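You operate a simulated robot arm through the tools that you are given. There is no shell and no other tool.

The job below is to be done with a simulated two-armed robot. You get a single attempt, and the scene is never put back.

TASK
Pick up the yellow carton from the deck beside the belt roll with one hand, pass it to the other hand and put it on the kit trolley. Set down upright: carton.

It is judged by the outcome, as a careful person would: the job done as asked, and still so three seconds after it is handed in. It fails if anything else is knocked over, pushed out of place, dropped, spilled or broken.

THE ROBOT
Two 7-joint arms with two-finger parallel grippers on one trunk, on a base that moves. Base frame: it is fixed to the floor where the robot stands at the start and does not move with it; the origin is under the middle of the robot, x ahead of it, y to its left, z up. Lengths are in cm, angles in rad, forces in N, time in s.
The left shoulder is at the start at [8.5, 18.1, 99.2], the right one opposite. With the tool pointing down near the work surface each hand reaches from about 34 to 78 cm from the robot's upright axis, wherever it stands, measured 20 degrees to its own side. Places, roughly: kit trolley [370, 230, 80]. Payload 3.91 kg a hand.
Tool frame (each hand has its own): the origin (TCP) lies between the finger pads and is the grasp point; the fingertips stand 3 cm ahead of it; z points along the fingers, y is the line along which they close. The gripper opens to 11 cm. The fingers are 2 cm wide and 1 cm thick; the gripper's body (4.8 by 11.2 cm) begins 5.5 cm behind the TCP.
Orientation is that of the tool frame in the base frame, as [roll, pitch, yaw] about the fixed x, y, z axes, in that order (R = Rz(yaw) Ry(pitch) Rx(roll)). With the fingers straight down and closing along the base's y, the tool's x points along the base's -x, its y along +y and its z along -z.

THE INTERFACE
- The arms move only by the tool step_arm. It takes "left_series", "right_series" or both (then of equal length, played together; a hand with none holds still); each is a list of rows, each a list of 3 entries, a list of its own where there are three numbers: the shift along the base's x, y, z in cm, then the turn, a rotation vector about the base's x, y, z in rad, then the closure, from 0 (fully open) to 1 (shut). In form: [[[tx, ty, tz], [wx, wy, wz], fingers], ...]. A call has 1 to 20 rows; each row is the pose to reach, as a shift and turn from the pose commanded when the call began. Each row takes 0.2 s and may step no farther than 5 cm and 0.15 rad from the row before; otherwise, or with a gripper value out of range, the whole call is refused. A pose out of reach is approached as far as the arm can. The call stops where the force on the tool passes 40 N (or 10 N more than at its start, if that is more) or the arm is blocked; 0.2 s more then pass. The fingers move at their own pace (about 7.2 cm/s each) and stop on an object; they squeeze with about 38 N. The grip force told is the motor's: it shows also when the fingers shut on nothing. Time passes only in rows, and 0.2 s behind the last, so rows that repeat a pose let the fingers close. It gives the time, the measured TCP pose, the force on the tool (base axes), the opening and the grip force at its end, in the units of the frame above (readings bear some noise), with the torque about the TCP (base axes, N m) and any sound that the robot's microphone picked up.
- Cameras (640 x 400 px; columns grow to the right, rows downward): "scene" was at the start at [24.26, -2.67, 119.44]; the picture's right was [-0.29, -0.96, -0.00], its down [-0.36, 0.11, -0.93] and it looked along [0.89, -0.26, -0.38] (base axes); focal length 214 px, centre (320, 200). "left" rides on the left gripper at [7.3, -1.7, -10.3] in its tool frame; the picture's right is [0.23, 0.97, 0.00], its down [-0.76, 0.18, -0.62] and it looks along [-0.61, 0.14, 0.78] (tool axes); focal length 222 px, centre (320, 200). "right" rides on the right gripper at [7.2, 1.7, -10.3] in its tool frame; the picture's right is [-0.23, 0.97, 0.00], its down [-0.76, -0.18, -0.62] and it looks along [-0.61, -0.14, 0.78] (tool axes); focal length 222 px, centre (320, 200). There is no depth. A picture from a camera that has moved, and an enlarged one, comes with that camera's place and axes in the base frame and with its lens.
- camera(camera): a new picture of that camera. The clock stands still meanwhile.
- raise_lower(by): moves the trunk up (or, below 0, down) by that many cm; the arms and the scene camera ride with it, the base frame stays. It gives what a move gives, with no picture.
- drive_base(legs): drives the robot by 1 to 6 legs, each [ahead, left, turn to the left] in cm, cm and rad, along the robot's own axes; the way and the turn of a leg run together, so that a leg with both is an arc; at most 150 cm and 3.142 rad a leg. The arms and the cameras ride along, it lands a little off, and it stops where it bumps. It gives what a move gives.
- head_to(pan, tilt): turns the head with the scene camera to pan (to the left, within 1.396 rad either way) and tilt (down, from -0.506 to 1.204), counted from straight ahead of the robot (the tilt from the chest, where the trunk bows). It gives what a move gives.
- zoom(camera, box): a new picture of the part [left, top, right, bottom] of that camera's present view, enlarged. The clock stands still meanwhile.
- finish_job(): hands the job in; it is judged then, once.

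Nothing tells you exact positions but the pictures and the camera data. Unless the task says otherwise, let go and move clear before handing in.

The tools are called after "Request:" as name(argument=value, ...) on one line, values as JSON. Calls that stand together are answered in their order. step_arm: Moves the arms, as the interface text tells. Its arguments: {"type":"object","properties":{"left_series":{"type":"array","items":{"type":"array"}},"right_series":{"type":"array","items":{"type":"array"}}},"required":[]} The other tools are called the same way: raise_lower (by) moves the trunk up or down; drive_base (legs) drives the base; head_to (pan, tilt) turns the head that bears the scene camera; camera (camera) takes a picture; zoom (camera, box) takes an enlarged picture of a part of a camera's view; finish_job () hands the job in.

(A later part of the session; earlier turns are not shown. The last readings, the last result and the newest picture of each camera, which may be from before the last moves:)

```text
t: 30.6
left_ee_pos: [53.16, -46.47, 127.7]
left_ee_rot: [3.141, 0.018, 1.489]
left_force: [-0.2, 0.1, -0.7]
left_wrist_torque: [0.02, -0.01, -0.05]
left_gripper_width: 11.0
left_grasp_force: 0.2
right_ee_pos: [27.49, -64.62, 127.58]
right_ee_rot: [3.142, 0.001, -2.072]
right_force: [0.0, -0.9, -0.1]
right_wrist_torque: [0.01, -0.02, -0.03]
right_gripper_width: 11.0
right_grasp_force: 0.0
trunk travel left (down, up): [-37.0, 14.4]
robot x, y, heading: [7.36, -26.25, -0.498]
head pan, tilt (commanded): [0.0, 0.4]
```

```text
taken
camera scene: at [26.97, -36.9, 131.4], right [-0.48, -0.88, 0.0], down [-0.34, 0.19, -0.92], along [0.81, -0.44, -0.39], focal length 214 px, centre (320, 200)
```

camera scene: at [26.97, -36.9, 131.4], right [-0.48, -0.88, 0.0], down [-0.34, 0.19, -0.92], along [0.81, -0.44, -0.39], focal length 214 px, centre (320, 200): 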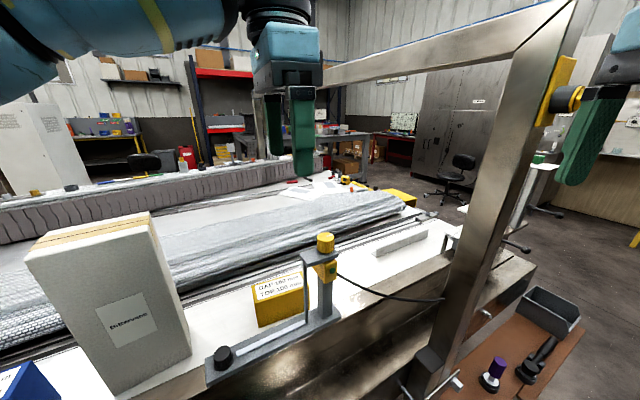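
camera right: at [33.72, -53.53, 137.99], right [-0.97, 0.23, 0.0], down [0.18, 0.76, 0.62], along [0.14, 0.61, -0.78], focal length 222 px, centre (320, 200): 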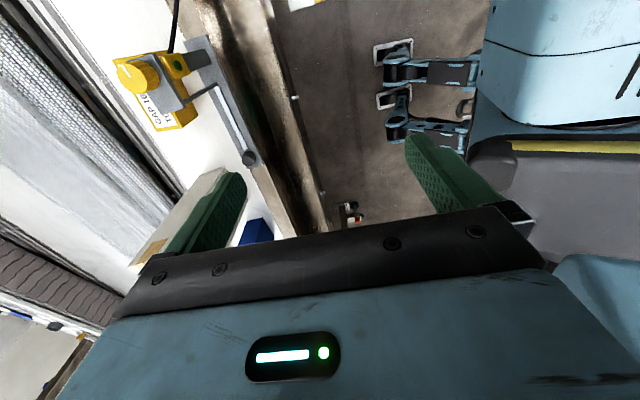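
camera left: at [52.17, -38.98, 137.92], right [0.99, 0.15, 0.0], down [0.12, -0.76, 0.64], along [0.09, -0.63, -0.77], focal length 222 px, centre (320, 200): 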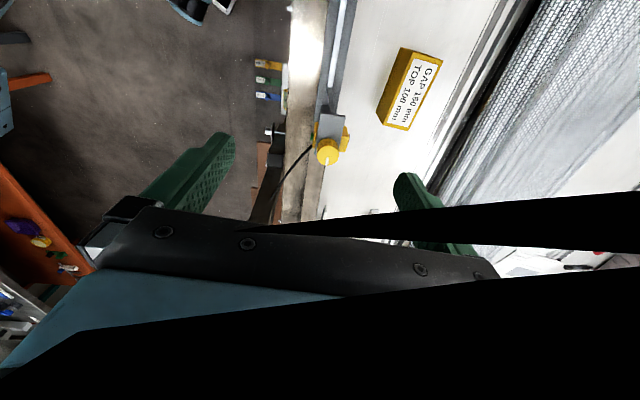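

The left hand is aligned; the fixture and carton are visible in its camera. I'll check the carton once more from this camera, then move above it at a safe height.

Request:
zoom(camera="left", box=[340, 20, 500, 140])

Request:
step_arm(left_series=[[[4.3, -0.2, 0], [0, 0, 0], 0], [[8.6, -0.4, 0], [0, 0, 0], 0], [[12.9, -0.6, 0], [0, 0, 0], 0], [[17.2, -0.8, 0], [0, 0, 0], 0], [[21.4, -1.0, 0], [0, 0, 0], 0]])

Request:
camera(camera="left")

Request:
camera(camera="scene")

```text
3.33 times, centred on (420, 80) of left
camera zoom: at [52.17, -38.98, 137.92], right [0.99, 0.15, 0.0], down [0.12, -0.76, 0.64], along [0.09, -0.63, -0.77], focal length 740 px, centre (-13, 600)
```

zoom: 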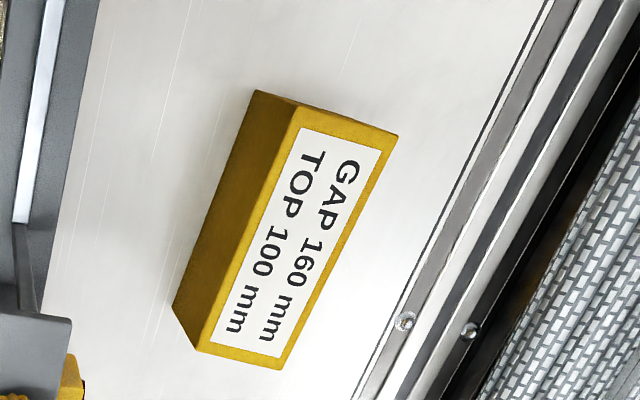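

```text
t: 31.8
left_ee_pos: [67.1, -44.53, 123.44]
left_ee_rot: [-3.141, 0.022, 1.491]
left_force: [0.4, 0.3, 0.4]
left_wrist_torque: [-0.04, 0.0, 0.02]
left_gripper_width: 11.02
left_grasp_force: 0.0
left hand out of reach, approached as far as the arm can: row 3, 4, 5
right_ee_pos: [27.4, -64.32, 127.7]
right_ee_rot: [-3.138, -0.002, -2.069]
right_force: [0.5, 0.7, 0.0]
right_wrist_torque: [-0.02, 0.03, 0.0]
right_gripper_width: 11.01
right_grasp_force: 0.1
trunk travel left (down, up): [-37.0, 14.4]
robot x, y, heading: [7.48, -26.65, -0.497]
head pan, tilt (commanded): [0.0, 0.4]
```

```text
taken
camera left: at [66.1, -37.02, 133.65], right [0.99, 0.15, 0.0], down [0.12, -0.76, 0.64], along [0.09, -0.63, -0.77], focal length 222 px, centre (320, 200)
```

left: 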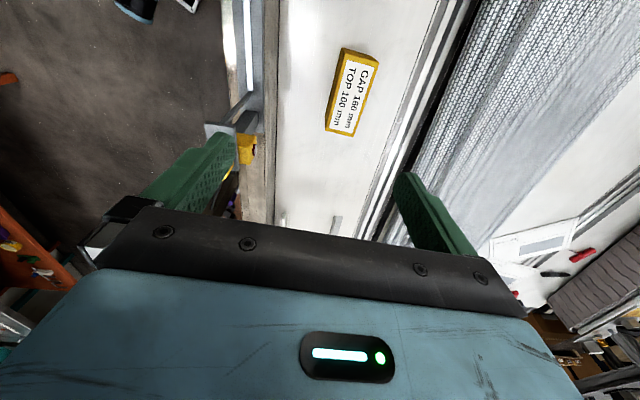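

```text
taken
camera scene: at [26.92, -36.63, 131.44], right [-0.48, -0.88, 0.0], down [-0.34, 0.18, -0.92], along [0.81, -0.44, -0.39], focal length 214 px, centre (320, 200)
```

scene: 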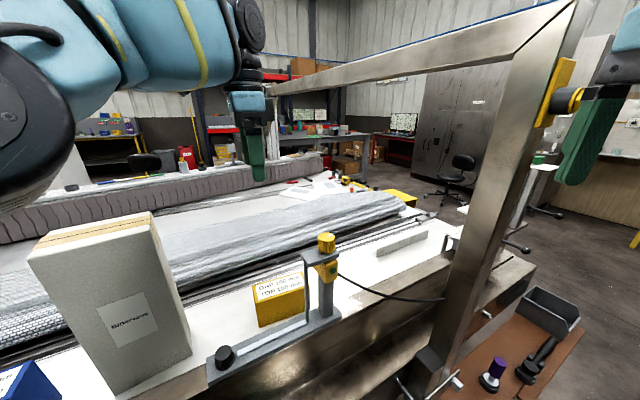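

The carton checks out at centre (74.2, −49.8), yaw −0.075. At that height the point was just out of reach, so I'll come down a little to about z 115 (still above the fixture top) and see where the hand goes.

Request:
step_arm(left_series=[[[0, 0, -4], [0, 0, 0], 0], [[0, 0, -8], [0, 0, 0], 0], [[0, 0, -11], [0, 0, 0], 0], [[0, 0, -11], [0, 0, 0], 0]])

```text
t: 32.8
left_ee_pos: [67.05, -44.79, 112.64]
left_ee_rot: [3.141, 0.02, 1.493]
left_force: [0.1, -0.9, 1.1]
left_wrist_torque: [0.0, 0.0, 0.0]
left_gripper_width: 10.99
left_grasp_force: 0.1
right_ee_pos: [27.55, -64.72, 127.69]
right_ee_rot: [-3.139, -0.001, -2.069]
right_force: [0.4, -0.3, -0.7]
right_wrist_torque: [-0.01, -0.01, -0.01]
right_gripper_width: 10.98
right_grasp_force: 0.0
trunk travel left (down, up): [-37.0, 14.4]
robot x, y, heading: [7.27, -26.66, -0.496]
head pan, tilt (commanded): [0.0, 0.4]
```

The hand is now at (67, −44.8, 112.6). Next I'll slide it over the carton and look.

Request:
step_arm(left_series=[[[3.7, -1.3, 0], [0, 0, 0], 0], [[7.35, -2.7, 0], [0, 0, 0], 0], [[7.35, -2.7, 0], [0, 0, 0], 0]])

Request:
camera(camera="left")

Request:
camera(camera="scene")

```text
t: 33.6
left_ee_pos: [73.42, -46.02, 112.48]
left_ee_rot: [-3.14, 0.019, 1.492]
left_force: [-0.2, 0.3, 0.2]
left_wrist_torque: [-0.02, 0.01, -0.01]
left_gripper_width: 11.03
left_grasp_force: 0.1
left hand out of reach, approached as far as the arm can: row 2, 3
right_ee_pos: [27.7, -64.35, 127.66]
right_ee_rot: [-3.141, -0.002, -2.069]
right_force: [-0.1, -0.3, -0.1]
right_wrist_torque: [0.01, 0.02, -0.01]
right_gripper_width: 11.01
right_grasp_force: 0.1
trunk travel left (down, up): [-37.0, 14.4]
robot x, y, heading: [7.39, -26.49, -0.495]
head pan, tilt (commanded): [0.0, 0.4]
```

```text
taken
camera left: at [72.38, -38.49, 122.5], right [0.99, 0.15, -0.01], down [0.12, -0.76, 0.64], along [0.09, -0.63, -0.77], focal length 222 px, centre (320, 200)
```

left: 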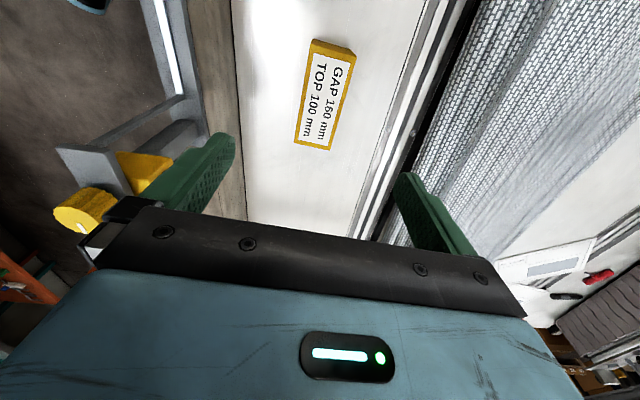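

```text
taken
camera scene: at [27.12, -36.75, 131.39], right [-0.48, -0.88, 0.0], down [-0.34, 0.18, -0.92], along [0.81, -0.44, -0.39], focal length 214 px, centre (320, 200)
```

scene: 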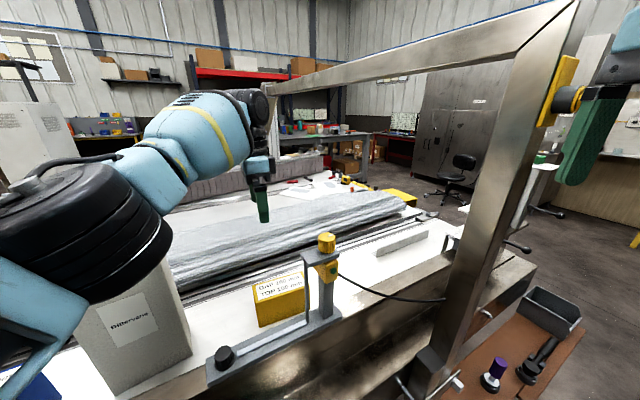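

The arm is nearly straight with the elbow in front of the tall box (roughly x 52, z 120), which leaves some centimetres. I'll descend in stages and check elbow clearance.

Request:
step_arm(left_series=[[[0, 0, -4], [0, 0, 0], 0], [[0.5, -0.7, -8], [0, 0, 0], 0], [[1.0, -1.5, -12], [0, 0, 0], 0], [[1.0, -1.5, -14], [0, 0, 0], 0], [[1.0, -1.5, -14], [0, 0, 0], 0]])

Request:
camera(camera="left")

Request:
camera(camera="scene")

```text
t: 34.8
left_ee_pos: [74.43, -47.51, 98.5]
left_ee_rot: [-3.142, 0.018, 1.49]
left_force: [-0.9, 0.0, -0.2]
left_wrist_torque: [0.02, -0.01, -0.04]
left_gripper_width: 10.99
left_grasp_force: 0.0
right_ee_pos: [27.3, -64.73, 127.48]
right_ee_rot: [-3.141, 0.003, -2.069]
right_force: [0.6, 0.4, 0.4]
right_wrist_torque: [0.01, 0.03, -0.01]
right_gripper_width: 11.0
right_grasp_force: 0.2
trunk travel left (down, up): [-37.0, 14.4]
robot x, y, heading: [7.89, -26.52, -0.5]
head pan, tilt (commanded): [0.0, 0.4]
```

```text
taken
camera left: at [73.37, -39.93, 108.58], right [0.99, 0.15, 0.0], down [0.12, -0.76, 0.64], along [0.09, -0.63, -0.77], focal length 222 px, centre (320, 200)
```

left: 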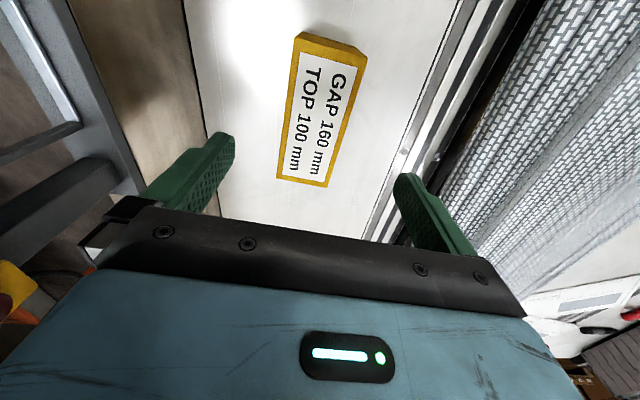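

```text
taken
camera scene: at [26.94, -36.92, 131.41], right [-0.48, -0.88, 0.0], down [-0.34, 0.19, -0.92], along [0.81, -0.44, -0.39], focal length 214 px, centre (320, 200)
```

scene: 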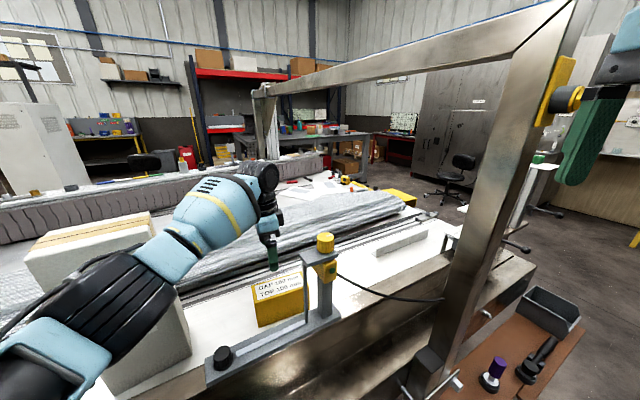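

Request:
head_to(pan=0.35, tilt=0.6)

Request:
camera(camera="scene")

Request:
zoom(camera="left", box=[180, 0, 460, 200])

```text
t: 35.6
left_ee_pos: [74.4, -47.39, 98.45]
left_ee_rot: [-3.141, 0.019, 1.493]
left_force: [1.2, 0.2, -0.6]
left_wrist_torque: [-0.03, 0.02, 0.0]
left_gripper_width: 11.01
left_grasp_force: 0.0
right_ee_pos: [27.52, -64.55, 127.62]
right_ee_rot: [3.14, 0.0, -2.069]
right_force: [-0.6, -0.3, 0.4]
right_wrist_torque: [0.0, 0.02, 0.0]
right_gripper_width: 11.01
right_grasp_force: 0.1
trunk travel left (down, up): [-37.0, 14.4]
robot x, y, heading: [7.64, -26.37, -0.499]
head pan, tilt (commanded): [0.351, 0.6]
```

```text
taken
camera scene: at [27.56, -33.79, 129.59], right [-0.15, -0.99, 0.0], down [-0.56, 0.08, -0.83], along [0.82, -0.12, -0.56], focal length 214 px, centre (320, 200)
```

scene: 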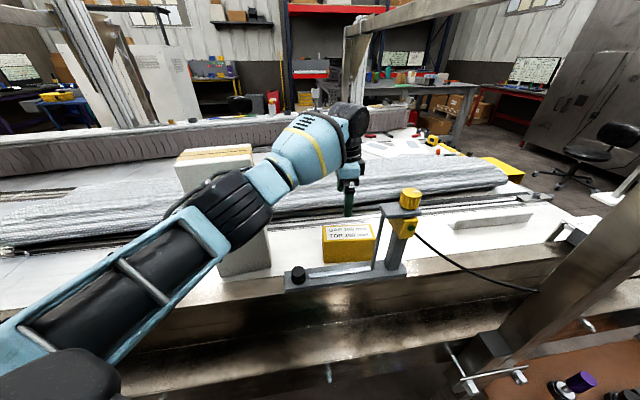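

```text
2.00 times, centred on (320, 100) of left
camera zoom: at [73.39, -39.91, 108.6], right [0.99, 0.15, 0.0], down [0.12, -0.76, 0.64], along [0.09, -0.63, -0.77], focal length 444 px, centre (320, 400)
```

zoom: 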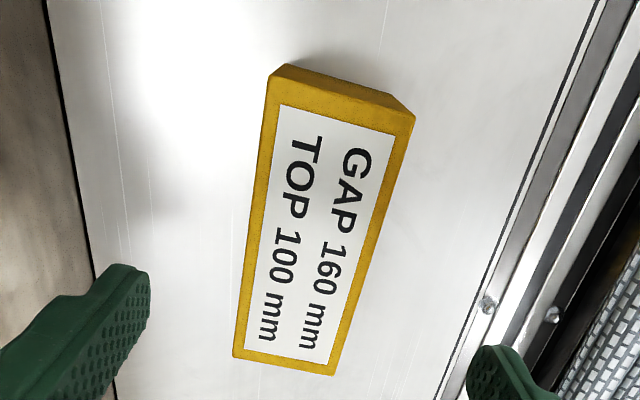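

The elbow stays about 12 cm in front of the tall box, and the open fingers straddle the carton. I'll descend to grasp height (TCP z ≈ 80.2).

Request:
step_arm(left_series=[[[0, 0, -4], [0, 0, 0], 0], [[-0.1, 0, -8], [0, 0, 0], 0], [[-0.2, 0, -11.5], [0, 0, 0], 0], [[-0.2, 0, -14], [0, 0, 0], 0]])

Request:
camera(camera="left")

Request:
camera(camera="scene")

```text
t: 36.6
left_ee_pos: [74.01, -47.46, 84.14]
left_ee_rot: [3.141, 0.02, 1.492]
left_force: [1.1, 0.1, 1.0]
left_wrist_torque: [0.02, 0.02, 0.03]
left_gripper_width: 11.0
left_grasp_force: 0.2
right_ee_pos: [27.62, -64.49, 127.59]
right_ee_rot: [-3.141, 0.0, -2.069]
right_force: [-0.3, 0.5, 0.0]
right_wrist_torque: [-0.01, 0.01, 0.0]
right_gripper_width: 11.02
right_grasp_force: 0.0
trunk travel left (down, up): [-37.0, 14.4]
robot x, y, heading: [7.47, -26.52, -0.499]
head pan, tilt (commanded): [0.351, 0.6]
```

```text
taken
camera left: at [72.92, -39.97, 94.36], right [0.99, 0.15, 0.0], down [0.12, -0.76, 0.64], along [0.09, -0.63, -0.77], focal length 222 px, centre (320, 200)
```

left: 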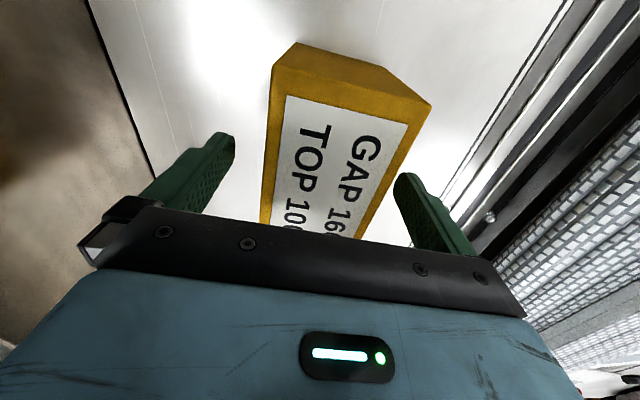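

```text
taken
camera scene: at [27.58, -33.79, 129.58], right [-0.15, -0.99, 0.0], down [-0.56, 0.08, -0.82], along [0.82, -0.12, -0.57], focal length 214 px, centre (320, 200)
```

scene: 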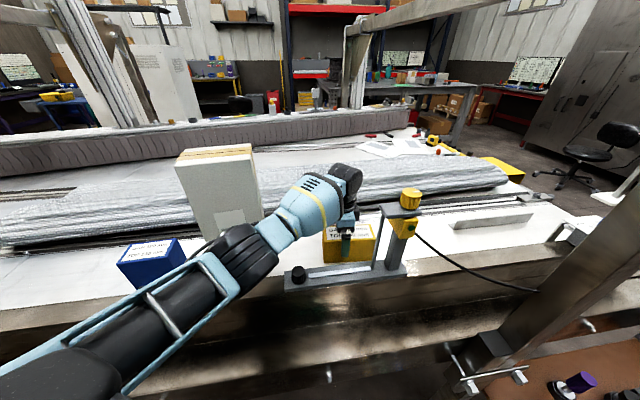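

Clear so far: the elbow sits around z 103 above the rail. Now the last 4 cm down, then close.

Request:
step_arm(left_series=[[[0.2, 0, -2], [0, 0, 0], 0], [[0.2, 0, -4], [0, 0, 0], 0], [[0.2, 0, -4], [0, 0, 0], 0.3], [[0.2, 0, -4], [0, 0, 0], 1], [[0.2, 0, -4], [0, 0, 0], 1], [[0.2, 0, -4], [0, 0, 0], 1], [[0.2, 0, -4], [0, 0, 0], 1]])

Request:
camera(camera="left")

Request:
camera(camera="scene")

```text
t: 38.2
left_ee_pos: [74.16, -47.36, 80.12]
left_ee_rot: [-3.14, 0.016, 1.492]
left_force: [0.4, -0.7, 0.1]
left_wrist_torque: [0.05, 0.03, 0.02]
left_gripper_width: 6.97
left_grasp_force: 25.0
right_ee_pos: [27.48, -64.58, 127.59]
right_ee_rot: [3.142, 0.001, -2.07]
right_force: [-0.2, 0.0, -0.6]
right_wrist_torque: [-0.04, 0.01, -0.01]
right_gripper_width: 11.0
right_grasp_force: 0.1
trunk travel left (down, up): [-37.0, 14.4]
robot x, y, heading: [7.79, -26.45, -0.496]
head pan, tilt (commanded): [0.351, 0.6]
```

```text
taken
camera left: at [73.15, -39.95, 90.41], right [0.99, 0.15, 0.0], down [0.12, -0.76, 0.64], along [0.09, -0.63, -0.77], focal length 222 px, centre (320, 200)
```

left: 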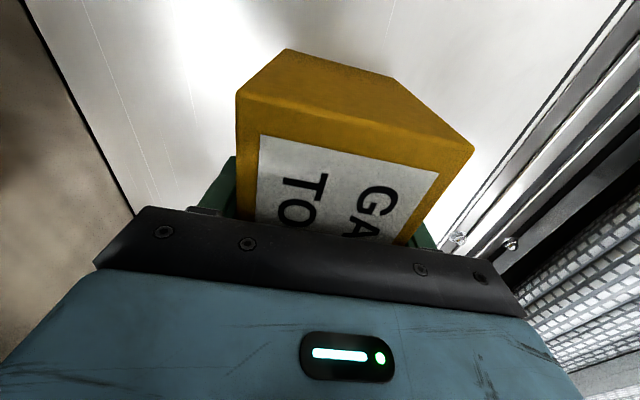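

```text
taken
camera scene: at [27.58, -33.78, 129.58], right [-0.15, -0.99, 0.0], down [-0.56, 0.08, -0.83], along [0.82, -0.12, -0.56], focal length 214 px, centre (320, 200)
```

scene: 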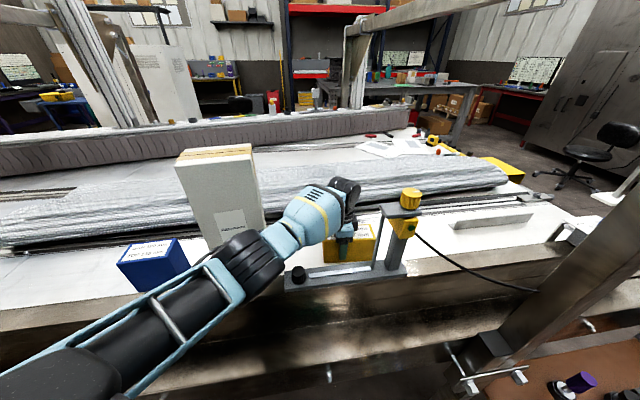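

Gripped at 7.0 cm width. I'll let the grip settle and lift a little, watching force.

Request:
step_arm(left_series=[[[0, 0, 0], [0, 0, 0], 1], [[0, 0, 1], [0, 0, 0], 1], [[0, 0, 3], [0, 0, 0], 1], [[0, 0, 3], [0, 0, 0], 1]])

Request:
camera(camera="left")

Request:
camera(camera="scene")

```text
t: 39.2
left_ee_pos: [74.36, -47.5, 83.39]
left_ee_rot: [-3.141, 0.016, 1.492]
left_force: [-0.6, 0.5, -0.7]
left_wrist_torque: [0.01, 0.01, -0.03]
left_gripper_width: 6.95
left_grasp_force: 24.9
right_ee_pos: [27.58, -64.54, 127.72]
right_ee_rot: [3.141, 0.0, -2.071]
right_force: [-0.4, 0.3, 0.2]
right_wrist_torque: [0.0, -0.02, 0.01]
right_gripper_width: 11.01
right_grasp_force: 0.0
trunk travel left (down, up): [-37.0, 14.4]
robot x, y, heading: [7.8, -26.47, -0.501]
head pan, tilt (commanded): [0.351, 0.6]
```

```text
taken
camera left: at [73.29, -40.0, 93.53], right [0.99, 0.15, 0.0], down [0.12, -0.76, 0.64], along [0.09, -0.63, -0.77], focal length 222 px, centre (320, 200)
```

left: 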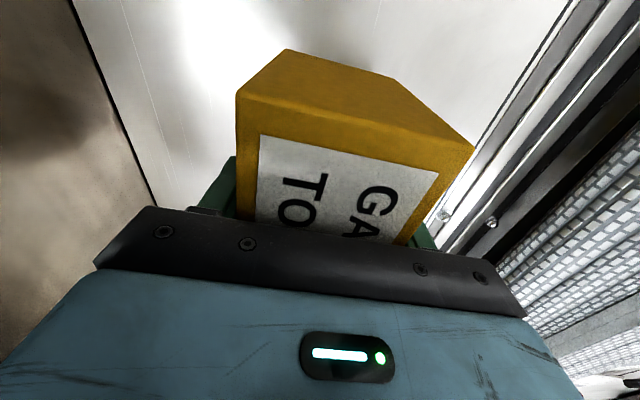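

```text
taken
camera scene: at [27.59, -33.78, 129.58], right [-0.15, -0.99, 0.0], down [-0.56, 0.08, -0.82], along [0.82, -0.12, -0.57], focal length 214 px, centre (320, 200)
```

scene: 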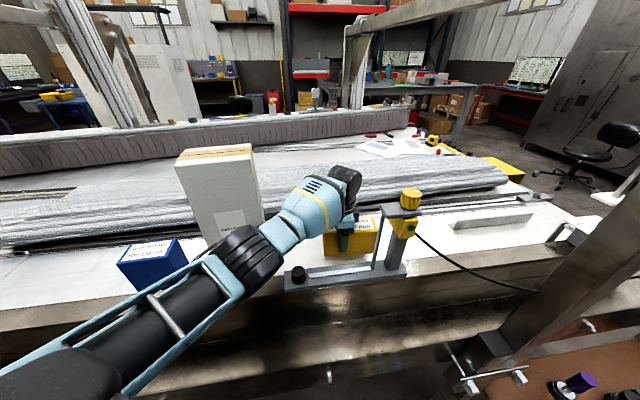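

The carton is up and steady in the left hand. I'll raise it well above the fixture's top before drawing back.

Request:
step_arm(left_series=[[[0, 0, 4], [0, 0, 0], 1], [[0, 0, 8], [0, 0, 0], 1], [[0, 0, 12], [0, 0, 0], 1], [[0, 0, 16], [0, 0, 0], 1], [[-1, 0.5, 20], [0, 0, 0], 1], [[-2.5, 1, 24.3], [0, 0, 0], 1], [[-4.5, 2, 28.5], [0, 0, 0], 1], [[-6.5, 2.5, 32.5], [0, 0, 0], 1], [[-8.5, 3, 36], [0, 0, 0], 1], [[-10.5, 3, 39], [0, 0, 0], 1], [[-10.5, 3, 39], [0, 0, 0], 1]])

Request:
camera(camera="scene")

Request:
camera(camera="left")

```text
t: 41.6
left_ee_pos: [63.65, -44.66, 122.22]
left_ee_rot: [-3.14, 0.017, 1.492]
left_force: [-0.7, 0.1, -2.4]
left_wrist_torque: [0.0, 0.07, -0.03]
left_gripper_width: 6.96
left_grasp_force: 25.4
right_ee_pos: [27.56, -64.53, 127.61]
right_ee_rot: [3.141, -0.001, -2.071]
right_force: [0.6, -0.3, 0.1]
right_wrist_torque: [0.02, 0.02, 0.04]
right_gripper_width: 10.98
right_grasp_force: 0.0
trunk travel left (down, up): [-37.0, 14.4]
robot x, y, heading: [7.68, -26.44, -0.498]
head pan, tilt (commanded): [0.351, 0.6]
```

```text
taken
camera scene: at [27.65, -33.78, 129.56], right [-0.15, -0.99, 0.0], down [-0.56, 0.08, -0.82], along [0.82, -0.12, -0.57], focal length 214 px, centre (320, 200)
```

scene: 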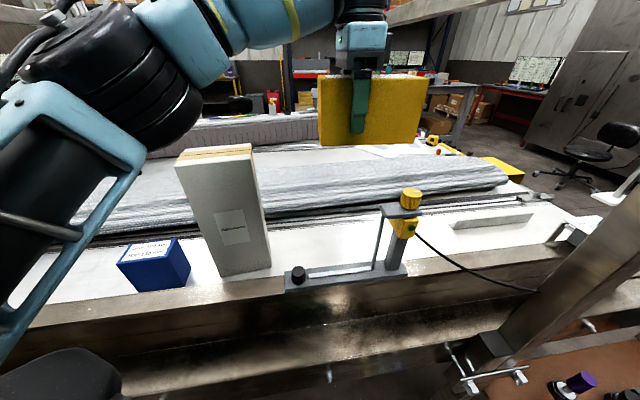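

```text
taken
camera left: at [62.72, -37.19, 132.34], right [0.99, 0.15, -0.01], down [0.12, -0.76, 0.64], along [0.09, -0.63, -0.77], focal length 222 px, centre (320, 200)
```

left: 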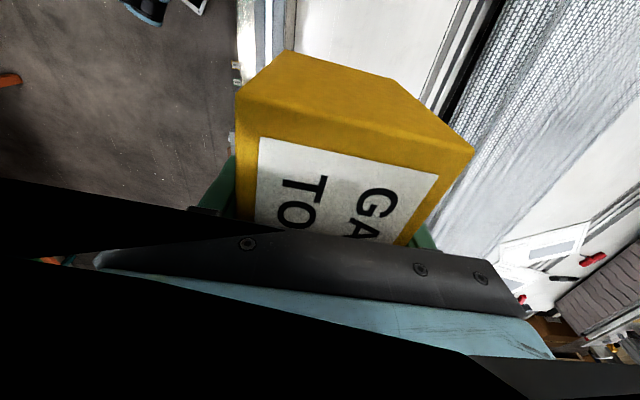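

The carton is held well clear of everything. I'll back away from the deck 25 cm, then look around.

Request:
drive_base(legs=[[-25, 0, 0]])

Request:
head_to(pan=0.9, tilt=0.3)

Request:
camera(camera="scene")

Request:
camera(camera="right")

Request:
camera(camera="left")

```text
t: 43.4
left_ee_pos: [41.76, -32.86, 122.27]
left_ee_rot: [-3.141, 0.017, 1.49]
left_force: [0.3, 0.2, -0.9]
left_wrist_torque: [0.0, -0.03, 0.01]
left_gripper_width: 6.97
left_grasp_force: 24.7
right_ee_pos: [5.57, -52.66, 127.67]
right_ee_rot: [-3.141, -0.001, -2.072]
right_force: [-0.5, -0.4, -0.2]
right_wrist_torque: [0.0, -0.03, 0.04]
right_gripper_width: 11.02
right_grasp_force: 0.0
trunk travel left (down, up): [-37.0, 14.4]
robot x, y, heading: [-14.27, -14.7, -0.501]
head pan, tilt (commanded): [0.351, 0.6]
```

```text
t: 44.4
left_ee_pos: [41.75, -32.83, 122.09]
left_ee_rot: [3.141, 0.017, 1.489]
left_force: [-0.1, 0.0, -1.7]
left_wrist_torque: [0.05, 0.0, -0.03]
left_gripper_width: 6.95
left_grasp_force: 25.0
right_ee_pos: [5.59, -52.71, 127.62]
right_ee_rot: [-3.141, 0.001, -2.071]
right_force: [0.0, 0.6, -0.1]
right_wrist_torque: [0.03, -0.01, 0.0]
right_gripper_width: 10.98
right_grasp_force: 0.0
trunk travel left (down, up): [-37.0, 14.4]
robot x, y, heading: [-14.28, -14.85, -0.497]
head pan, tilt (commanded): [0.901, 0.3]
```

```text
taken
camera scene: at [5.54, -16.93, 132.32], right [0.39, -0.92, 0.0], down [-0.27, -0.12, -0.96], along [0.88, 0.37, -0.3], focal length 214 px, centre (320, 200)
```

scene: 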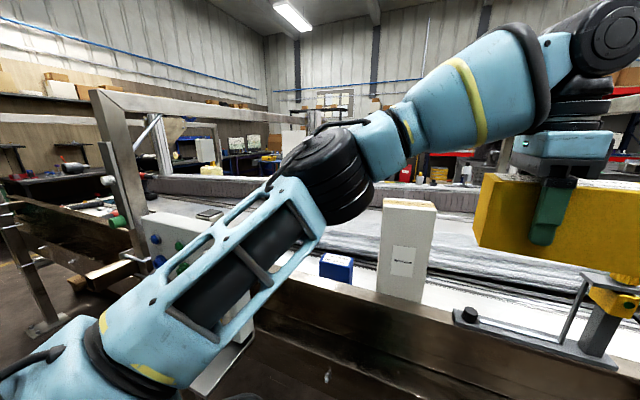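

```text
taken
camera right: at [0.52, -58.18, 137.98], right [-0.75, 0.67, 0.0], down [0.52, 0.58, 0.62], along [0.42, 0.46, -0.78], focal length 222 px, centre (320, 200)
```

right: 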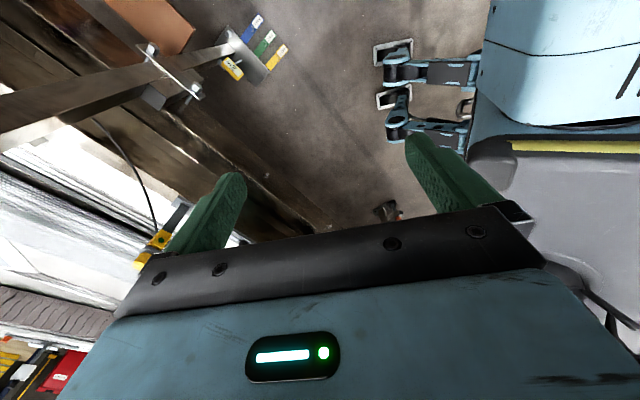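

```text
taken
camera left: at [40.75, -25.35, 132.34], right [0.99, 0.15, 0.0], down [0.12, -0.76, 0.64], along [0.09, -0.63, -0.77], focal length 222 px, centre (320, 200)
```

left: 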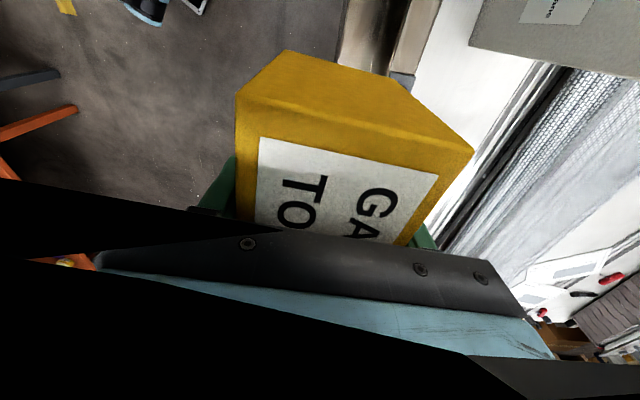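

The carton rides clear at z 117–126. I'll turn back to heading 0 (everything swinging is above z 110 and away from the posts), so the handover can be done in the free aisle.

Request:
drive_base(legs=[[-8, 0, 0], [0, 0, 0.5]])

Request:
head_to(pan=0.0, tilt=0.45)

Request:
camera(camera="scene")

```text
t: 46.9
left_ee_pos: [36.52, -0.03, 122.16]
left_ee_rot: [3.141, 0.018, 1.988]
left_force: [-0.2, -0.6, -1.1]
left_wrist_torque: [0.0, 0.01, -0.01]
left_gripper_width: 6.98
left_grasp_force: 25.2
right_ee_pos: [14.23, -34.62, 127.65]
right_ee_rot: [3.14, 0.0, -1.573]
right_force: [-0.5, 0.3, 1.0]
right_wrist_torque: [0.05, -0.01, -0.02]
right_gripper_width: 11.04
right_grasp_force: 0.0
trunk travel left (down, up): [-37.0, 14.4]
robot x, y, heading: [-21.43, -10.51, 0.003]
head pan, tilt (commanded): [0.901, 0.3]
```

```text
t: 48.1
left_ee_pos: [36.57, -0.06, 122.2]
left_ee_rot: [3.14, 0.018, 1.988]
left_force: [0.5, -0.3, -1.6]
left_wrist_torque: [0.03, 0.02, 0.0]
left_gripper_width: 6.98
left_grasp_force: 25.3
right_ee_pos: [14.22, -34.67, 127.54]
right_ee_rot: [-3.141, 0.0, -1.572]
right_force: [-0.3, 0.2, 0.7]
right_wrist_torque: [0.03, -0.03, -0.03]
right_gripper_width: 11.02
right_grasp_force: 0.1
trunk travel left (down, up): [-37.0, 14.4]
robot x, y, heading: [-20.9, -10.52, -0.001]
head pan, tilt (commanded): [0.0, 0.45]
```

```text
taken
camera scene: at [0.51, -10.65, 130.94], right [0.0, -1.0, 0.0], down [-0.44, 0.0, -0.9], along [0.9, 0.0, -0.44], focal length 214 px, centre (320, 200)
```

scene: 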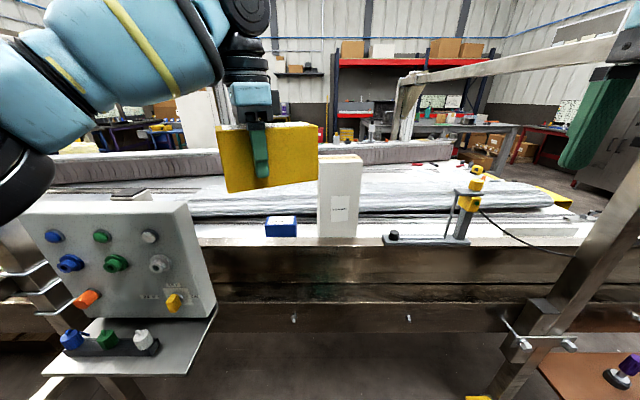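

Robot is at (−21, −10.5), heading 0, with the carton in front-left. I'll bring the carton to the middle at about (26, −6, 106), long side along y, for the handover.

Request:
step_arm(left_series=[[[-2.1, -1.2, -3.2], [0, 0, -0.083], 1], [[-4.2, -2.4, -6.4], [0, 0, -0.167], 1], [[-6.3, -3.6, -9.6], [0, 0, -0.25], 1], [[-8.4, -4.8, -12.8], [0, 0, -0.333], 1], [[-10.5, -6, -16], [0, 0, -0.417], 1], [[-10.5, -6, -16], [0, 0, -0.417], 1]])

Request:
camera(camera="scene")

Request:
camera(camera="left")

Request:
camera(camera="right")

```text
t: 49.5
left_ee_pos: [26.11, -6.04, 106.0]
left_ee_rot: [-3.14, 0.016, 1.572]
left_force: [-0.2, 0.7, -0.4]
left_wrist_torque: [0.03, 0.0, -0.02]
left_gripper_width: 6.99
left_grasp_force: 25.2
right_ee_pos: [14.24, -34.71, 127.53]
right_ee_rot: [3.14, 0.001, -1.572]
right_force: [-0.2, 0.0, -0.7]
right_wrist_torque: [-0.01, -0.03, 0.01]
right_gripper_width: 11.01
right_grasp_force: 0.0
trunk travel left (down, up): [-37.0, 14.4]
robot x, y, heading: [-21.49, -10.72, -0.003]
head pan, tilt (commanded): [0.0, 0.45]
```

```text
taken
camera scene: at [0.49, -10.64, 130.94], right [0.0, -1.0, 0.0], down [-0.44, 0.0, -0.9], along [0.9, 0.0, -0.44], focal length 214 px, centre (320, 200)
```

scene: 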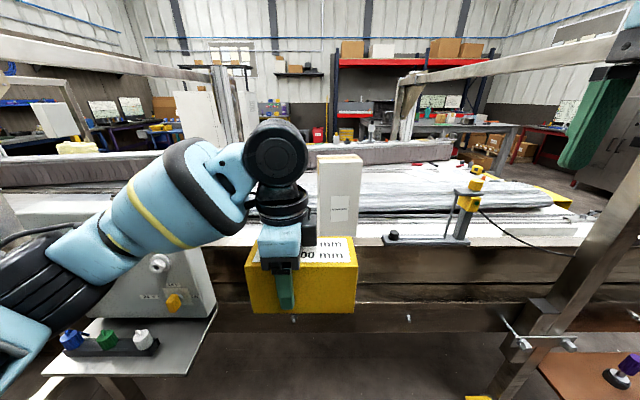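

```text
taken
camera left: at [24.35, 1.42, 116.17], right [0.97, 0.23, 0.0], down [0.18, -0.75, 0.64], along [0.14, -0.62, -0.77], focal length 222 px, centre (320, 200)
```

left: 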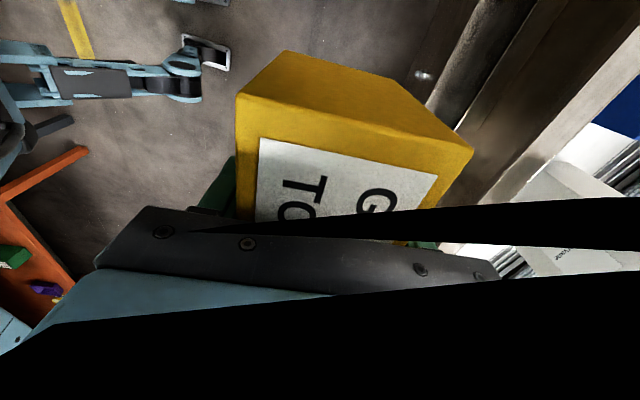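

```text
taken
camera right: at [12.43, -41.88, 138.0], right [-0.97, 0.23, 0.0], down [0.18, 0.76, 0.62], along [0.14, 0.61, -0.78], focal length 222 px, centre (320, 200)
```

right: 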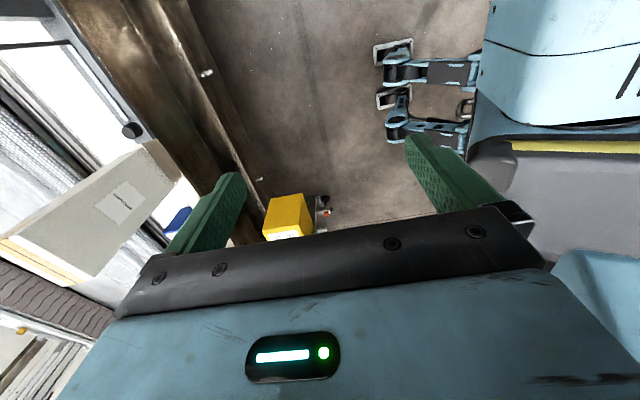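

The carton is level in front of the robot. I'll zoom to pin down its right end and top edge for the right-hand grasp.

Request:
zoom(camera="scene", box=[230, 220, 390, 330])

Request:
zoom(camera="right", box=[220, 160, 360, 250])

```text
3.64 times, centred on (310, 275) of scene
camera zoom: at [0.49, -10.64, 130.94], right [0.0, -1.0, 0.0], down [-0.44, 0.0, -0.9], along [0.9, 0.0, -0.44], focal length 780 px, centre (356, -73)
```

zoom: 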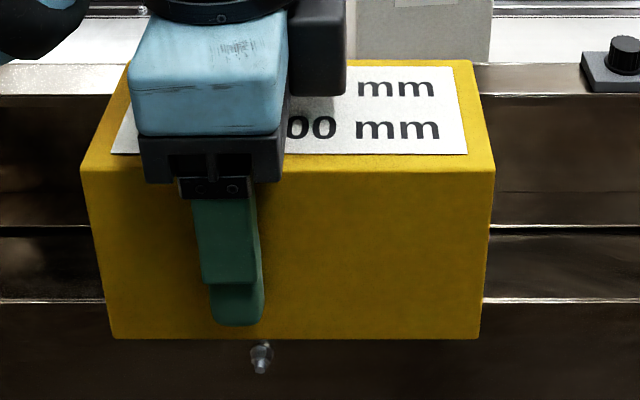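

```text
4.44 times, centred on (290, 205) of right
camera zoom: at [12.43, -41.88, 138.0], right [-0.97, 0.23, 0.0], down [0.18, 0.76, 0.62], along [0.14, 0.61, -0.78], focal length 987 px, centre (453, 178)
```

zoom: 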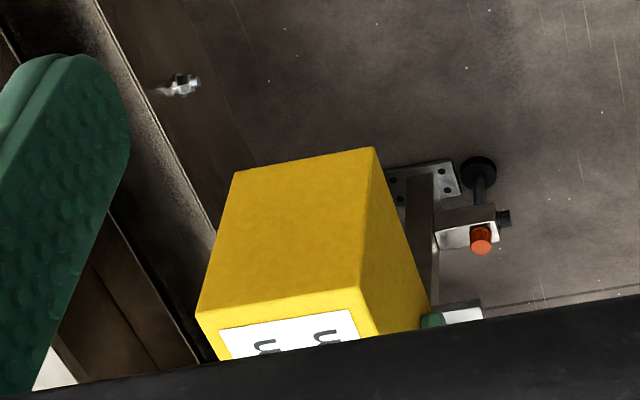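

Carton now: right end y −15.9, left end −0.4, top z 110.1, centred at x 26.1. The right hand will tilt about 50° and come in from the right; first I'll move it to a pre-grasp 13 cm back along its axis.

Request:
step_arm(right_series=[[[1.7, 1.8, -1.6], [0.1243, 0, 0], 0], [[3.4, 3.6, -3.2], [0.2486, 0, 0], 0], [[5.1, 5.4, -4.8], [0.3729, 0, 0], 0], [[6.8, 7.2, -6.4], [0.4971, 0, 0], 0], [[8.5, 9.0, -8.0], [0.6214, 0, 0], 0], [[10.2, 10.8, -9.6], [0.7457, 0, 0], 0], [[11.86, 12.6, -11.25], [0.87, 0, 0], 0], [[11.86, 12.6, -11.25], [0.87, 0, 0], 0]])

Request:
camera(camera="scene")

Request:
camera(camera="right")

```text
t: 51.3
left_ee_pos: [26.02, -6.0, 106.04]
left_ee_rot: [3.141, 0.018, 1.572]
left_force: [0.0, -0.1, -1.3]
left_wrist_torque: [-0.02, -0.02, -0.01]
left_gripper_width: 6.97
left_grasp_force: 25.0
right_ee_pos: [25.96, -22.11, 116.26]
right_ee_rot: [-3.141, 0.871, -1.572]
right_force: [-0.5, -0.3, -0.1]
right_wrist_torque: [-0.02, 0.0, 0.01]
right_gripper_width: 11.01
right_grasp_force: 0.1
trunk travel left (down, up): [-37.0, 14.4]
robot x, y, heading: [-21.29, -10.62, -0.001]
head pan, tilt (commanded): [0.0, 0.45]
```

```text
taken
camera scene: at [0.44, -10.65, 130.95], right [0.0, -1.0, 0.0], down [-0.43, 0.0, -0.9], along [0.9, 0.0, -0.43], focal length 214 px, centre (320, 200)
```

scene: 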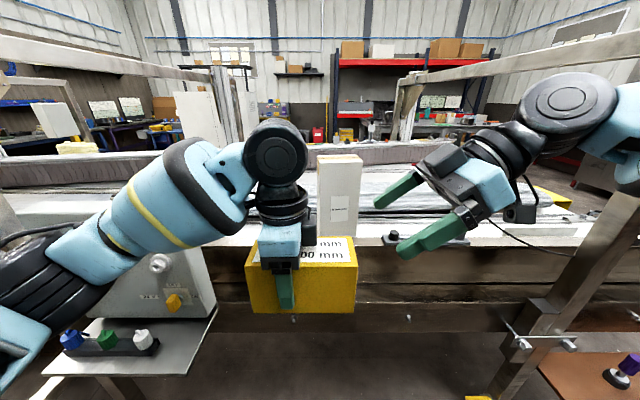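

```text
taken
camera right: at [24.22, -34.65, 117.46], right [-0.97, 0.15, 0.17], down [0.18, 0.01, 0.98], along [0.14, 0.99, -0.04], focal length 222 px, centre (320, 200)
```

right: 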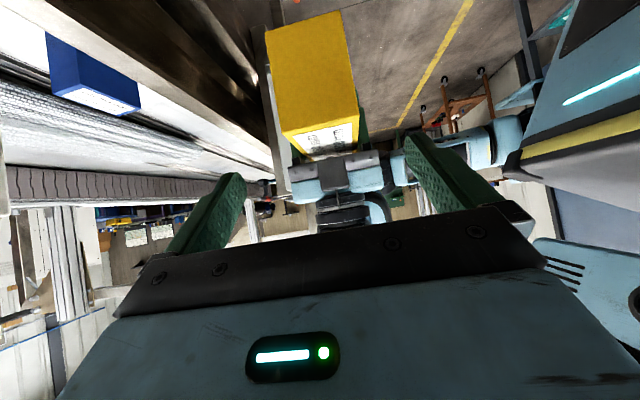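

The right hand is lined up with the carton's end. I'll advance along its axis to the grasp point.

Request:
step_arm(right_series=[[[0, 2.5, -2.1], [0, 0, 0], 0], [[0, 5.0, -4.2], [0, 0, 0], 0], [[0, 7.0, -5.9], [0, 0, 0], 0], [[0, 8.5, -7.1], [0, 0, 0], 0]])

Request:
camera(camera="scene")

Request:
camera(camera="right")

Request:
zoom(camera="scene", box=[230, 170, 470, 320])

```text
t: 52.3
left_ee_pos: [26.13, -5.93, 106.09]
left_ee_rot: [-3.14, 0.018, 1.571]
left_force: [-0.3, -0.6, -1.3]
left_wrist_torque: [0.0, 0.0, 0.01]
left_gripper_width: 6.96
left_grasp_force: 25.0
right_ee_pos: [26.18, -13.52, 109.24]
right_ee_rot: [3.138, 0.871, -1.575]
right_force: [-0.1, 1.4, 0.1]
right_wrist_torque: [-0.03, -0.02, 0.04]
right_gripper_width: 10.98
right_grasp_force: 0.0
trunk travel left (down, up): [-37.0, 14.4]
robot x, y, heading: [-21.33, -10.42, -0.003]
head pan, tilt (commanded): [0.0, 0.45]
```

```text
taken
camera scene: at [0.53, -10.63, 130.93], right [0.0, -1.0, 0.0], down [-0.44, 0.0, -0.9], along [0.9, 0.0, -0.44], focal length 214 px, centre (320, 200)
```

scene: 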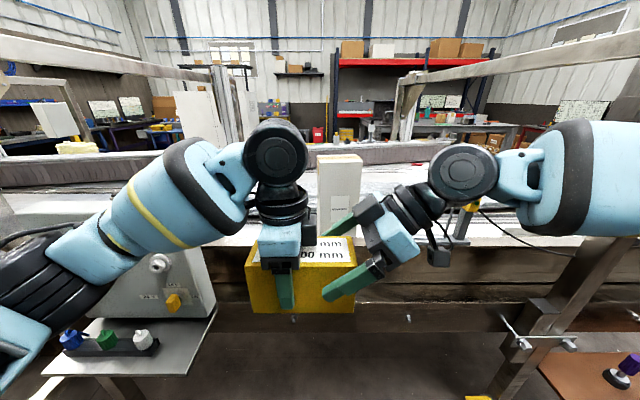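

```text
taken
camera right: at [24.35, -26.07, 110.45], right [-0.97, 0.15, 0.17], down [0.18, 0.01, 0.98], along [0.14, 0.99, -0.04], focal length 222 px, centre (320, 200)
```

right: 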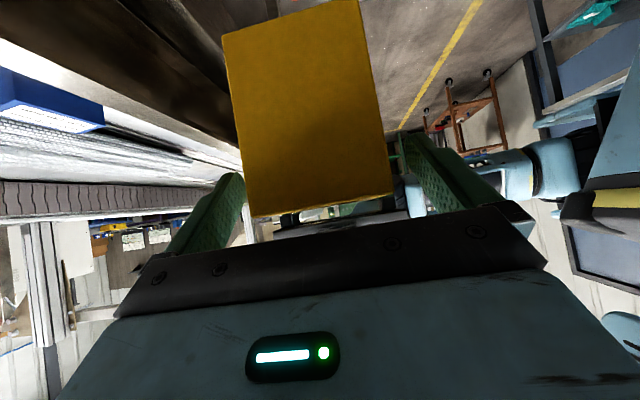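

```text
2.67 times, centred on (350, 245) of scene
camera zoom: at [0.53, -10.63, 130.93], right [0.0, -1.0, 0.0], down [-0.44, 0.0, -0.9], along [0.9, 0.0, -0.44], focal length 572 px, centre (240, 80)
```

zoom: 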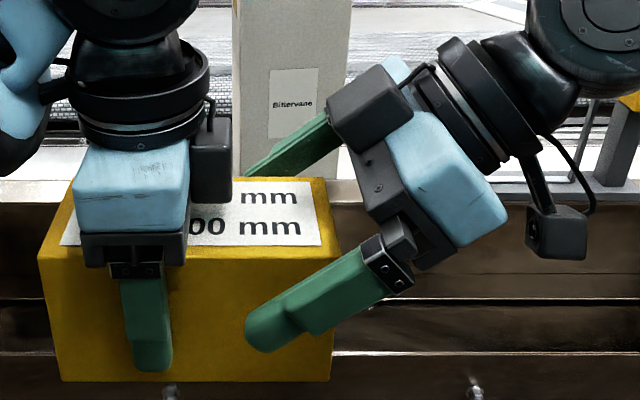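

Both hands clear each other. I'll make the last short advance and close the right gripper while the left still holds.

Request:
step_arm(right_series=[[[-0.1, 0.8, -0.7], [0, 0, 0], 0], [[-0.1, 1.4, -1.3], [0, 0, 0], 0], [[-0.1, 1.4, -1.3], [0, 0, 0], 0]])

Request:
zoom(camera="scene", box=[230, 170, 470, 320])

Request:
camera(camera="right")

```text
t: 53.1
left_ee_pos: [25.99, -5.95, 106.02]
left_ee_rot: [-3.141, 0.017, 1.573]
left_force: [0.3, -0.1, -0.8]
left_wrist_torque: [0.0, -0.01, 0.01]
left_gripper_width: 6.98
left_grasp_force: 25.2
right_ee_pos: [26.11, -12.24, 107.95]
right_ee_rot: [-3.14, 0.869, -1.573]
right_force: [0.3, 0.1, -0.4]
right_wrist_torque: [0.0, 0.02, -0.02]
right_gripper_width: 11.0
right_grasp_force: 0.1
trunk travel left (down, up): [-37.0, 14.4]
robot x, y, heading: [-21.3, -10.69, -0.002]
head pan, tilt (commanded): [0.0, 0.45]
```

```text
2.67 times, centred on (350, 245) of scene
camera zoom: at [0.5, -10.66, 130.94], right [0.0, -1.0, 0.0], down [-0.44, 0.0, -0.9], along [0.9, 0.0, -0.44], focal length 572 px, centre (240, 80)
```

zoom: 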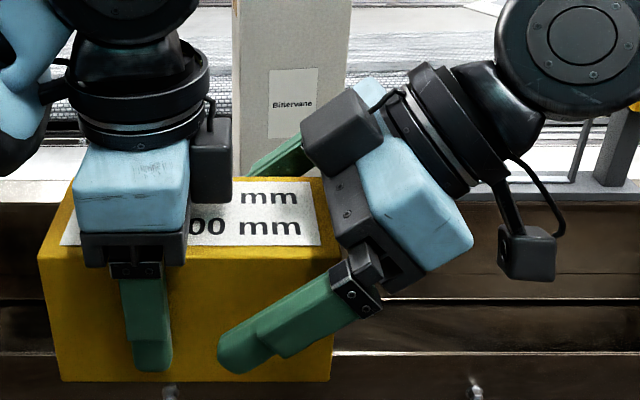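

```text
taken
camera right: at [24.19, -24.76, 109.13], right [-0.97, 0.15, 0.17], down [0.18, 0.01, 0.98], along [0.14, 0.99, -0.04], focal length 222 px, centre (320, 200)
```

right: 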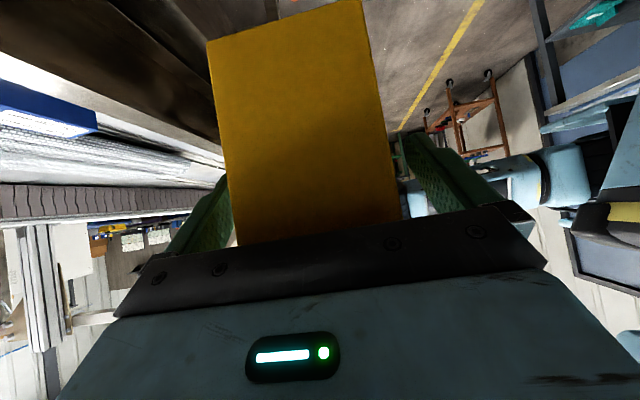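

Positioned well. Now I'll close the right gripper on the carton.

Request:
step_arm(right_series=[[[0, 0, 0], [0, 0, 0], 0.3], [[0, 0, 0], [0, 0, 0], 1], [[0, 0, 0], [0, 0, 0], 1], [[0, 0, 0], [0, 0, 0], 1], [[0, 0, 0], [0, 0, 0], 1]])

Request:
zoom(camera="scene", box=[230, 170, 470, 320])

```text
t: 54.3
left_ee_pos: [26.04, -5.97, 106.11]
left_ee_rot: [-3.141, 0.019, 1.569]
left_force: [0.3, -1.0, 0.7]
left_wrist_torque: [0.03, -0.01, 0.01]
left_gripper_width: 6.96
left_grasp_force: 24.7
right_ee_pos: [25.98, -12.29, 108.0]
right_ee_rot: [3.139, 0.871, -1.573]
right_force: [0.5, 0.1, 0.5]
right_wrist_torque: [-0.02, 0.02, 0.0]
right_gripper_width: 6.96
right_grasp_force: 24.7
trunk travel left (down, up): [-37.0, 14.4]
robot x, y, heading: [-21.01, -10.47, 0.001]
head pan, tilt (commanded): [0.0, 0.45]
```

```text
2.67 times, centred on (350, 245) of scene
camera zoom: at [0.51, -10.66, 130.94], right [0.0, -1.0, 0.0], down [-0.44, 0.0, -0.9], along [0.9, 0.0, -0.44], focal length 572 px, centre (240, 80)
```

zoom: 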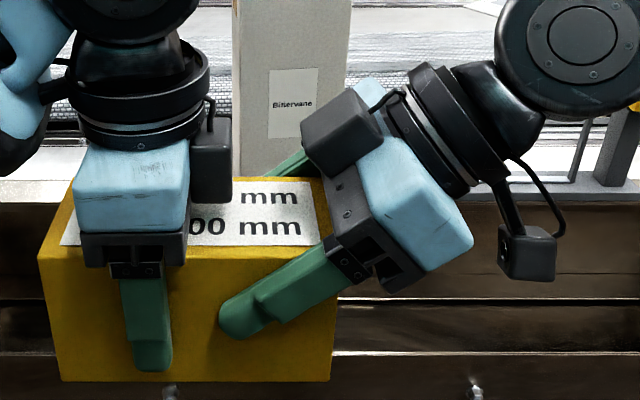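

Both grippers hold at 6.96 cm with about 25 N each. I'll release the left and lift it straight up and away, leaving the carton in the right hand.

Request:
step_arm(left_series=[[[0, 0, 0], [0, 0, 0], 0.6], [[0, 0, 0], [0, 0, 0], 0], [[0, 0, 0], [0, 0, 0], 0], [[0, 0, 0], [0, 0, 0], 0]], right_series=[[[0, 0, 0], [0, 0, 0], 1], [[0, 0, 0], [0, 0, 0], 1], [[0, 0, 0], [0, 0, 0], 1], [[0, 0, 0], [0, 0, 0], 1]])

Request:
zoom(camera="scene", box=[230, 170, 470, 320])

```text
t: 55.3
left_ee_pos: [26.0, -5.98, 105.96]
left_ee_rot: [-3.141, 0.018, 1.574]
left_force: [0.4, 0.9, -0.4]
left_wrist_torque: [0.0, 0.02, 0.02]
left_gripper_width: 10.99
left_grasp_force: 0.1
right_ee_pos: [25.99, -12.2, 107.98]
right_ee_rot: [3.139, 0.871, -1.57]
right_force: [-0.2, 0.2, -0.5]
right_wrist_torque: [-0.04, 0.01, 0.01]
right_gripper_width: 6.98
right_grasp_force: 24.6
trunk travel left (down, up): [-37.0, 14.4]
robot x, y, heading: [-21.62, -11.05, 0.003]
head pan, tilt (commanded): [0.0, 0.45]
```

```text
2.67 times, centred on (350, 245) of scene
camera zoom: at [0.51, -10.66, 130.94], right [0.0, -1.0, 0.0], down [-0.44, 0.0, -0.9], along [0.9, 0.0, -0.44], focal length 572 px, centre (240, 80)
```

zoom: 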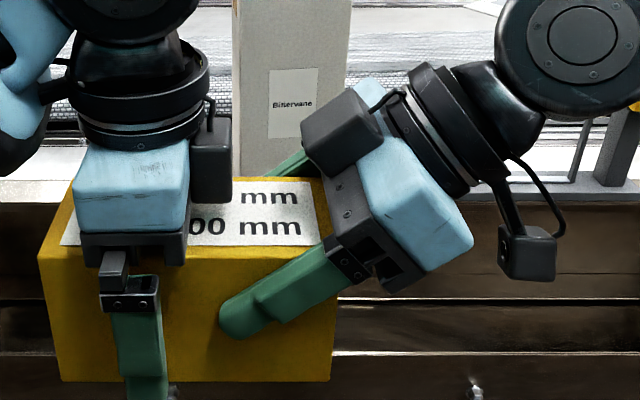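

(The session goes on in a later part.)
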